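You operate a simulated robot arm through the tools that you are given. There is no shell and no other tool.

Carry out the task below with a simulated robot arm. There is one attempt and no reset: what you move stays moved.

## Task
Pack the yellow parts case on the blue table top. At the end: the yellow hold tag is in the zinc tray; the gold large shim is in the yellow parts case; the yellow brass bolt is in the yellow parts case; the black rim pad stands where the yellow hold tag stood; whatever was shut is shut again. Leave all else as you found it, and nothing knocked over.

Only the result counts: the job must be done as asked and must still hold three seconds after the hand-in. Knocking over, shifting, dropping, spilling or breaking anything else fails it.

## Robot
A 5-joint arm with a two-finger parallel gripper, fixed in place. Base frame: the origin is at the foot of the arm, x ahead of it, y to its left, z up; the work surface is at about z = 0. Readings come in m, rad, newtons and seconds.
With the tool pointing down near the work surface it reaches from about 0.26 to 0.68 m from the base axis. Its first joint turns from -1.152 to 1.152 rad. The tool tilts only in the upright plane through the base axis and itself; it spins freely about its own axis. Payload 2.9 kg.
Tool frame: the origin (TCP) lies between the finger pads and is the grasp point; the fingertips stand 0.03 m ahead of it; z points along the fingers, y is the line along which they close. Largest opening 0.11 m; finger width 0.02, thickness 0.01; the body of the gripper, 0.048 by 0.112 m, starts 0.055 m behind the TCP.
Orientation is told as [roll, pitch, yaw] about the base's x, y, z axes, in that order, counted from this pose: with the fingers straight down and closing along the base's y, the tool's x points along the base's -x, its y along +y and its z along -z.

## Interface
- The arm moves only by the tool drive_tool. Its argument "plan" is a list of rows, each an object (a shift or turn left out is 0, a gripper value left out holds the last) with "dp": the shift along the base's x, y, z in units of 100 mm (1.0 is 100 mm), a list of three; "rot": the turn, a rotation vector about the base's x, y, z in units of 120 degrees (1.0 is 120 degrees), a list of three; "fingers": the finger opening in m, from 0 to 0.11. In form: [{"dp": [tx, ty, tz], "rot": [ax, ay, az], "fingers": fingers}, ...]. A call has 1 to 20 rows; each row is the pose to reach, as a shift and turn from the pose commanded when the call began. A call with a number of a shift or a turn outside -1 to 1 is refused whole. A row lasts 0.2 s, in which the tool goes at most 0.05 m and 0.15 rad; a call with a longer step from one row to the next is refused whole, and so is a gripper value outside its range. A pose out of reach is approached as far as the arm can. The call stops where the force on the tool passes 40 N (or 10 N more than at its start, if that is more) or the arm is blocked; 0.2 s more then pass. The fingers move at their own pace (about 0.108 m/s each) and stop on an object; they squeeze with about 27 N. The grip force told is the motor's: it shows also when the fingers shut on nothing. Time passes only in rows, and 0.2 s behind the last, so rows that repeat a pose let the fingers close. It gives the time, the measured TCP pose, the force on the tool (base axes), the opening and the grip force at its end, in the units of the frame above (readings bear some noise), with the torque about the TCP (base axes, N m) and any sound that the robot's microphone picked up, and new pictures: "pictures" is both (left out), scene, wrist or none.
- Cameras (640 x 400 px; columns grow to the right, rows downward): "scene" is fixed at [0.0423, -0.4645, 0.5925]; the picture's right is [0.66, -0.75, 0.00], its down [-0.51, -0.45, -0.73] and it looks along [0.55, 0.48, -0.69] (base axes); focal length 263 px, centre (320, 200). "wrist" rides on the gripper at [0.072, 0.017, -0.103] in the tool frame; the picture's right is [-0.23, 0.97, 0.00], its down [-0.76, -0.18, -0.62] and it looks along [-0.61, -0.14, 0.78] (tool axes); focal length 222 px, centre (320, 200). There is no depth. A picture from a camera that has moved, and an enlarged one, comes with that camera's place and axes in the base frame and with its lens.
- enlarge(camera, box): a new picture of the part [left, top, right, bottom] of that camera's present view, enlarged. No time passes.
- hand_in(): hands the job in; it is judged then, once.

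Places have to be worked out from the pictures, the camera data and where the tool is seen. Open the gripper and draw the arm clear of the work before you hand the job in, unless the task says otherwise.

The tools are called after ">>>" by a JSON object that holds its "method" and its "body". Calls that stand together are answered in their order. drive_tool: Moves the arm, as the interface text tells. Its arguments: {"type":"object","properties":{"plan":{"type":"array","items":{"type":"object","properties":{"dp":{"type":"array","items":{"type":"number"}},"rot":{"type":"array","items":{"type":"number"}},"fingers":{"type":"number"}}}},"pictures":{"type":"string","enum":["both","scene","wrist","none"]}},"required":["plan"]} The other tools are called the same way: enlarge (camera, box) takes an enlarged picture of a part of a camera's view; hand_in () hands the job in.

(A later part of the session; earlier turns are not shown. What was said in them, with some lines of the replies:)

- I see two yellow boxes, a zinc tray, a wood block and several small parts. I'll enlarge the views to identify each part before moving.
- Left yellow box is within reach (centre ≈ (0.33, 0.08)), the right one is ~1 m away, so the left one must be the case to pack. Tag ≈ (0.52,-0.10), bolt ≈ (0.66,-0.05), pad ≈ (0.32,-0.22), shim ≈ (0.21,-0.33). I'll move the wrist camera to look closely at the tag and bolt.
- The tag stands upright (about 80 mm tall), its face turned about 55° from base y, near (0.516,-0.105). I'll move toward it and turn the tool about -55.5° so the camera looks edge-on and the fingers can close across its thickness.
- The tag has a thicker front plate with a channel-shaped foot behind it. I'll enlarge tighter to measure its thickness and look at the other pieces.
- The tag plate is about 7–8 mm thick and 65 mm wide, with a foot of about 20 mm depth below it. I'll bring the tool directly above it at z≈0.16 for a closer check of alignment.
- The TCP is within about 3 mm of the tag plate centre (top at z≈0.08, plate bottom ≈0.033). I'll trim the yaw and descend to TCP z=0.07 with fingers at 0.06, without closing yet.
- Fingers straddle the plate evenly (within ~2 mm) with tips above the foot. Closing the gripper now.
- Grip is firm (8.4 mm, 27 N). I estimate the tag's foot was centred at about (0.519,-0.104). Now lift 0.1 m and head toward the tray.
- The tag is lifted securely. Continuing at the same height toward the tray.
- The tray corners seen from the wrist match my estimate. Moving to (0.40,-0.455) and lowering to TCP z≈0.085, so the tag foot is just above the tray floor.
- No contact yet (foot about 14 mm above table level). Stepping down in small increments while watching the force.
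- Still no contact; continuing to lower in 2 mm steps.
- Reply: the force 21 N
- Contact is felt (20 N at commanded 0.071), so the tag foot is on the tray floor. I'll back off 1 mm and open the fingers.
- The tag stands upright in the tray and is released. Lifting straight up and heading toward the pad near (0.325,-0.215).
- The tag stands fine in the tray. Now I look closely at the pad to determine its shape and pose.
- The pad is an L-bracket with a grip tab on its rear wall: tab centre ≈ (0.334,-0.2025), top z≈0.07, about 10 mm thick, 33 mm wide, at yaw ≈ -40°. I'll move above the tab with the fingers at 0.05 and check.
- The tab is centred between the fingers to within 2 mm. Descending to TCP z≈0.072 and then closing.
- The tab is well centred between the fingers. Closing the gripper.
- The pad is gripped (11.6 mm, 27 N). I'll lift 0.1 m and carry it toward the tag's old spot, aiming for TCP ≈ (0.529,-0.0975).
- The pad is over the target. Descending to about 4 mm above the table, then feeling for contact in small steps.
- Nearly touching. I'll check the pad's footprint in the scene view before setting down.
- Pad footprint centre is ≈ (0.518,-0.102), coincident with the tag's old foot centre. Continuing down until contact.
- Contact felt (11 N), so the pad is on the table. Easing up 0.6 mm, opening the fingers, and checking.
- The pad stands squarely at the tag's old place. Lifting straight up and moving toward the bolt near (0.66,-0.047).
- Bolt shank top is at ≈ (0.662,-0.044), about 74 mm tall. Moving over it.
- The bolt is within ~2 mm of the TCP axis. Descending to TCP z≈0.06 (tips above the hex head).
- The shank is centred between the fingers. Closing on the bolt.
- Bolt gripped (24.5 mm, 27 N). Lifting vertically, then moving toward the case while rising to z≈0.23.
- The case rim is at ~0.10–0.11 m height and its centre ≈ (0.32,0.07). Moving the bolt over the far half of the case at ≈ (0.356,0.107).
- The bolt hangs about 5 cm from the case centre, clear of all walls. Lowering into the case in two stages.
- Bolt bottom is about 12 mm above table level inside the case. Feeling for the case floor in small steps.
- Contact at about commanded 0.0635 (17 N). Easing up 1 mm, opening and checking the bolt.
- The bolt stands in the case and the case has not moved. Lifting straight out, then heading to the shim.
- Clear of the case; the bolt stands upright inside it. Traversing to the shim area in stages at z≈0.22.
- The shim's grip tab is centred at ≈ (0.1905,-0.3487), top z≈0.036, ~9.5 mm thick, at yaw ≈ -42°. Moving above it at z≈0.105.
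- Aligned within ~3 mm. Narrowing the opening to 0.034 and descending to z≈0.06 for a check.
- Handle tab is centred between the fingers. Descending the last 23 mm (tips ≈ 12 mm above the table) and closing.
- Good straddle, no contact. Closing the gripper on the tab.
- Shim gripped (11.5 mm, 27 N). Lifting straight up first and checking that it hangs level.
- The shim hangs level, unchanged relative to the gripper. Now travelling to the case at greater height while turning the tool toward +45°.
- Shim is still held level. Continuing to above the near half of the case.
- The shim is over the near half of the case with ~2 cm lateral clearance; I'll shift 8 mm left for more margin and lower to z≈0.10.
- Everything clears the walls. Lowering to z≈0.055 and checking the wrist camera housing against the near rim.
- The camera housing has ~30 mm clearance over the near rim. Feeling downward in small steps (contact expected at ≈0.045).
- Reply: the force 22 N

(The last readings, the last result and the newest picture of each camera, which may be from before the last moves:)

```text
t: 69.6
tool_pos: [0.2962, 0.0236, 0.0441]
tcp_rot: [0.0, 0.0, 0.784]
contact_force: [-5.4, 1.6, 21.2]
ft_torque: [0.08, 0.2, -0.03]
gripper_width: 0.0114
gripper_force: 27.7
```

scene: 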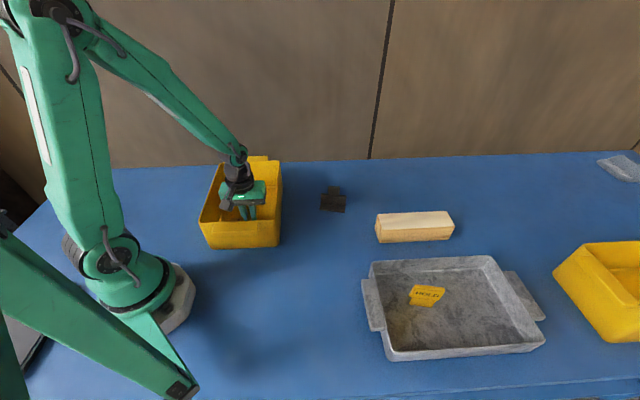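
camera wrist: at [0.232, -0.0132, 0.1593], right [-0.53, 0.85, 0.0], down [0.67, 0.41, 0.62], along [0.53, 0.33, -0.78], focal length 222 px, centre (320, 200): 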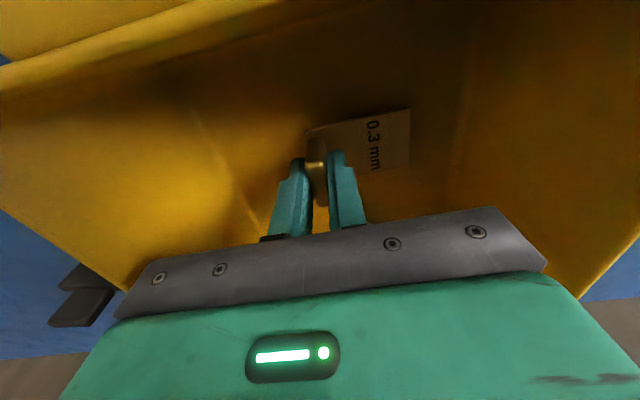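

Contact (21 N) — the shim is on the case floor. Easing up 0.7 mm and opening the fingers slightly.

>>> {"method": "drive_tool", "body": {"plan": [{"dp": [0, 0, 0.007]}, {"dp": [0, 0, 0.007]}, {"dp": [0, 0, 0.007], "fingers": 0.018}, {"dp": [0, 0, 0.007], "fingers": 0.028}, {"dp": [0, 0, 0.007], "fingers": 0.036}, {"dp": [0, 0, 0.007], "fingers": 0.036}]}}

>>> {"method": "enlarge", "body": {"camera": "wrist", "box": [200, 60, 440, 235]}}

>>> {"method": "enlarge", "body": {"camera": "scene", "box": [180, 120, 330, 260]}}

```text
t: 71.0
tool_pos: [0.2948, 0.0242, 0.0444]
tcp_rot: [0.002, 0.0, 0.782]
contact_force: [0.4, -0.5, -0.5]
ft_torque: [-0.02, -0.02, -0.01]
gripper_width: 0.0363
gripper_force: 0.1
camera wrist: at [0.2329, -0.0134, 0.1491], right [-0.53, 0.85, 0.0], down [0.67, 0.41, 0.62], along [0.53, 0.33, -0.78], focal length 222 px, centre (320, 200)
```

scene: 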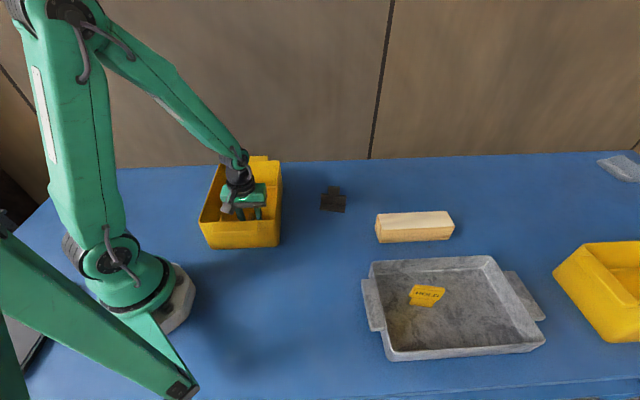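
wrist: 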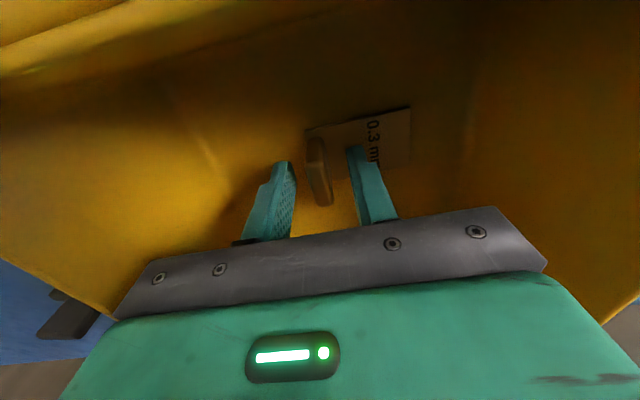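

```text
2.29 times, centred on (320, 148) of wrist
camera zoom: at [0.2329, -0.0134, 0.1491], right [-0.53, 0.85, 0.0], down [0.67, 0.41, 0.62], along [0.53, 0.33, -0.78], focal length 508 px, centre (320, 320)
```

zoom: 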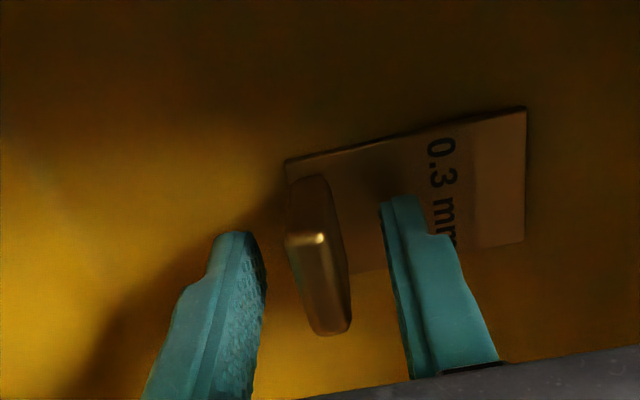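

```text
2.86 times, centred on (255, 190) of scene
camera zoom: at [0.0423, -0.4645, 0.5925], right [0.66, -0.75, 0.0], down [-0.51, -0.45, -0.73], along [0.55, 0.48, -0.69], focal length 752 px, centre (506, 229)
```

zoom: 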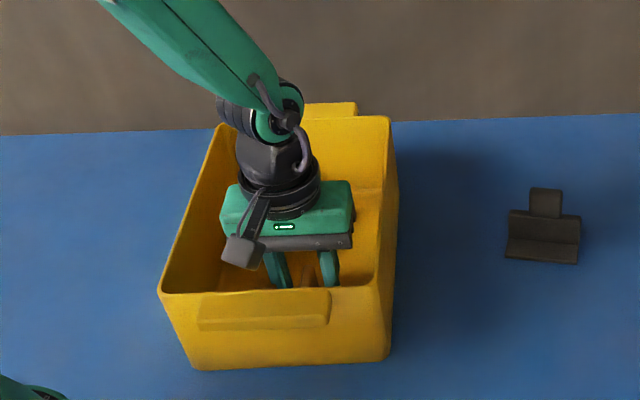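

The shim rests flat in the case. Lifting straight up out of the case.

>>> {"method": "drive_tool", "body": {"plan": [{"dp": [0, 0, 0.2]}, {"dp": [0, 0, 0.5]}, {"dp": [0, 0, 0.8]}, {"dp": [0, 0, 1.0]}, {"dp": [0, 0, 1.0]}], "pictures": "none"}}

>>> {"method": "drive_tool", "body": {"plan": [{"dp": [0, 0, 0.3]}, {"dp": [0, 0, 0.65]}, {"dp": [0, 0, 1.0]}, {"dp": [0, 0, 1.0]}]}}

>>> {"method": "enlarge", "body": {"camera": "scene", "box": [180, 120, 330, 260]}}

```text
t: 72.2
tool_pos: [0.2931, 0.0236, 0.1461]
tcp_rot: [0.001, 0.001, 0.783]
contact_force: [-0.5, -0.3, 0.2]
ft_torque: [-0.01, 0.02, 0.01]
gripper_width: 0.036
gripper_force: 0.2
```

```text
t: 73.2
tool_pos: [0.2935, 0.0226, 0.247]
tcp_rot: [0.001, 0.0, 0.781]
contact_force: [0.3, -0.8, 0.1]
ft_torque: [0.01, 0.03, -0.02]
gripper_width: 0.0359
gripper_force: 0.1
camera wrist: at [0.2311, -0.0142, 0.3505], right [-0.53, 0.85, 0.0], down [0.67, 0.41, 0.62], along [0.53, 0.33, -0.78], focal length 222 px, centre (320, 200)
```

scene: 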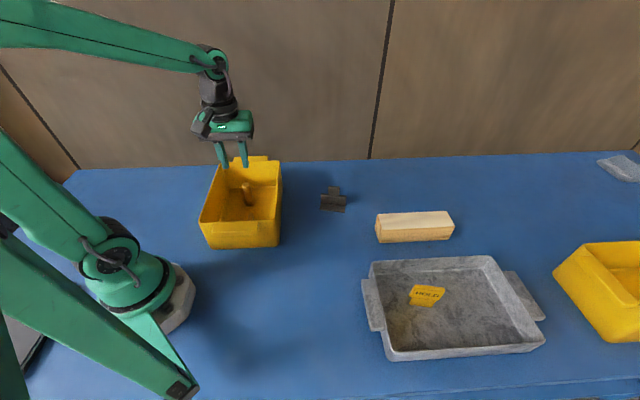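
wrist: 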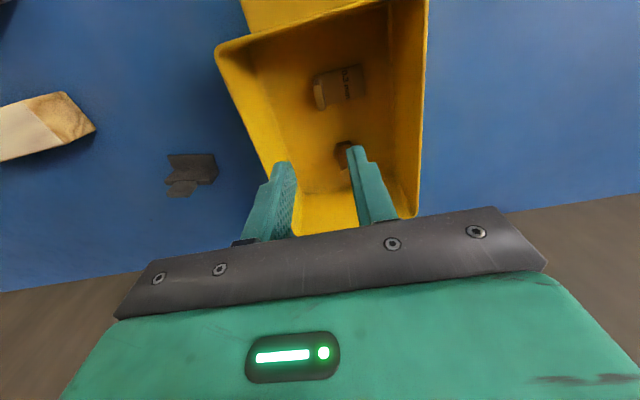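

```text
2.86 times, centred on (255, 190) of scene
camera zoom: at [0.0423, -0.4645, 0.5925], right [0.66, -0.75, 0.0], down [-0.51, -0.45, -0.73], along [0.55, 0.48, -0.69], focal length 752 px, centre (506, 229)
```

zoom: 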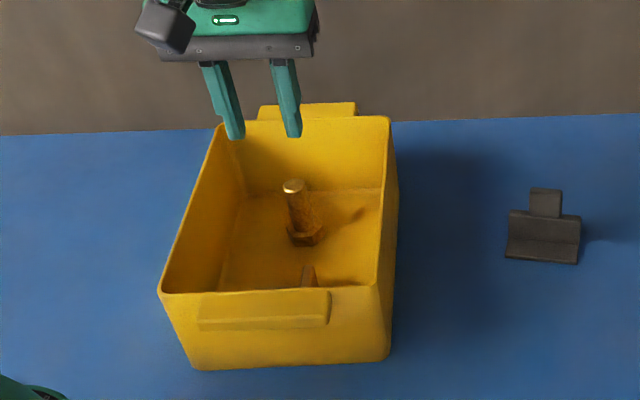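

Both bolt and shim are in the case, upright/flat. Drawing the arm clear toward its starting position and opening the gripper fully.

>>> {"method": "drive_tool", "body": {"plan": [{"dp": [0, 0, 0.4]}, {"dp": [0, 0, 0.8], "fingers": 0.11}, {"dp": [0.05, -0.35, 1.0], "fingers": 0.11}, {"dp": [0.1, -0.7, 1.0], "fingers": 0.11}, {"dp": [0.15, -1.0, 1.0], "fingers": 0.11}, {"dp": [0.15, -1.0, 1.0], "fingers": 0.11}], "pictures": "none"}}

>>> {"method": "drive_tool", "body": {"plan": [{"dp": [0.05, -0.35, 0.1]}, {"dp": [0.1, -0.7, 0.2]}, {"dp": [0.15, -1.0, 0.3]}, {"dp": [0.15, -1.0, 0.3]}, {"dp": [0.15, -1.0, 0.3]}]}}

>>> {"method": "enlarge", "body": {"camera": "scene", "box": [180, 130, 380, 270]}}

>>> {"method": "enlarge", "body": {"camera": "scene", "box": [340, 190, 640, 380]}}

```text
t: 74.6
tool_pos: [0.3108, -0.0765, 0.3461]
tcp_rot: [0.002, 0.001, 0.783]
contact_force: [0.4, -0.3, -0.4]
ft_torque: [-0.01, 0.0, -0.02]
gripper_width: 0.1099
gripper_force: 0.1
```

```text
t: 75.8
tool_pos: [0.3262, -0.1754, 0.3768]
tcp_rot: [0.0, 0.0, 0.782]
contact_force: [0.2, -0.3, 0.0]
ft_torque: [-0.01, 0.02, -0.03]
gripper_width: 0.1101
gripper_force: 0.0
camera wrist: at [0.2635, -0.213, 0.4798], right [-0.53, 0.85, 0.0], down [0.67, 0.41, 0.62], along [0.53, 0.33, -0.78], focal length 222 px, centre (320, 200)
```

scene: 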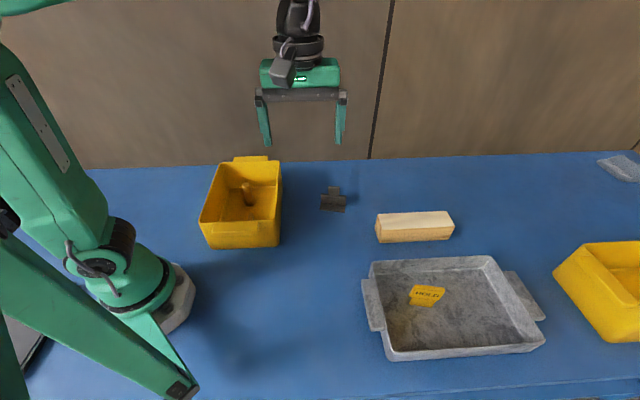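
wrist: 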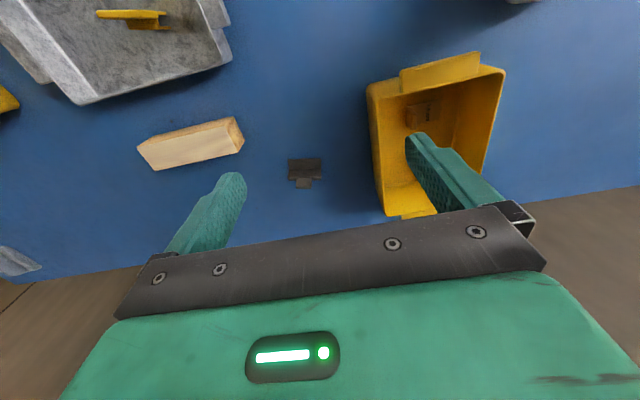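

```text
2.86 times, centred on (280, 200) of scene
camera zoom: at [0.0423, -0.4645, 0.5925], right [0.66, -0.75, 0.0], down [-0.51, -0.45, -0.73], along [0.55, 0.48, -0.69], focal length 752 px, centre (434, 200)
```

zoom: 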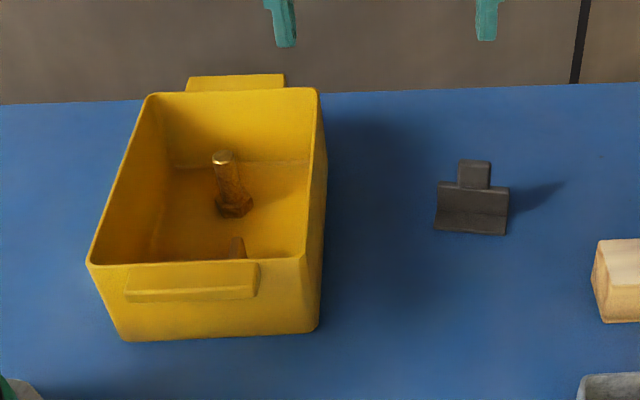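

```text
2.11 times, centred on (490, 285) of scene
camera zoom: at [0.0423, -0.4645, 0.5925], right [0.66, -0.75, 0.0], down [-0.51, -0.45, -0.73], along [0.55, 0.48, -0.69], focal length 554 px, centre (-38, 21)
```

zoom: 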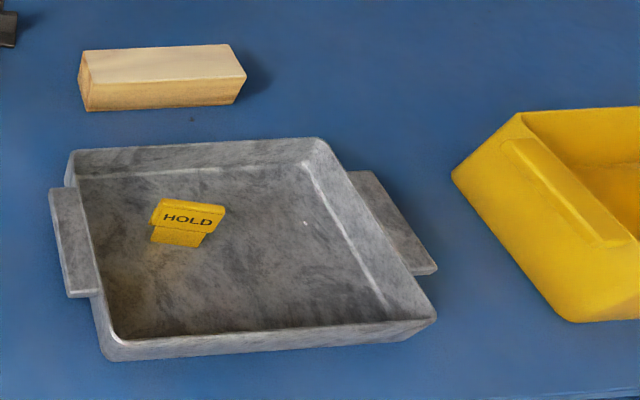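

All parts are where the task asks: the tag is in the tray, the shim and bolt are in the reachable yellow case, and the pad stands at the tag's old spot. The tray, case and wood block show no shift. Nothing was opened, the gripper is open, and the arm is clear, so I'm handing in.

>>> {"method": "hand_in", "body": {}}

```text
The job is handed in.
```

I finished the job and handed it in. The last pictures before the hand-in showed everything in place; the hand-in itself returned no verdict.

- **Hold tag:** it stands upright in the zinc tray.
- **Large shim:** it lies flat on the floor of the yellow parts case.
- **Brass bolt:** it stands on its head in the case, clear of the shim.
- **Rim pad:** it stands where the tag stood, turned to the tag's old direction. From the pictures I judge it to be within about a centimetre of the tag's old spot.
- **Case choice:** there were two yellow boxes on the blue table. I packed the nearer one, because the other is about 1 m from the base and out of reach.
- **Anything shut:** I saw nothing shut at the start and opened nothing.

The pictures showed no shift in the tray, the case or the wood block, and nothing was knocked over. The gripper is open and the arm is drawn clear.
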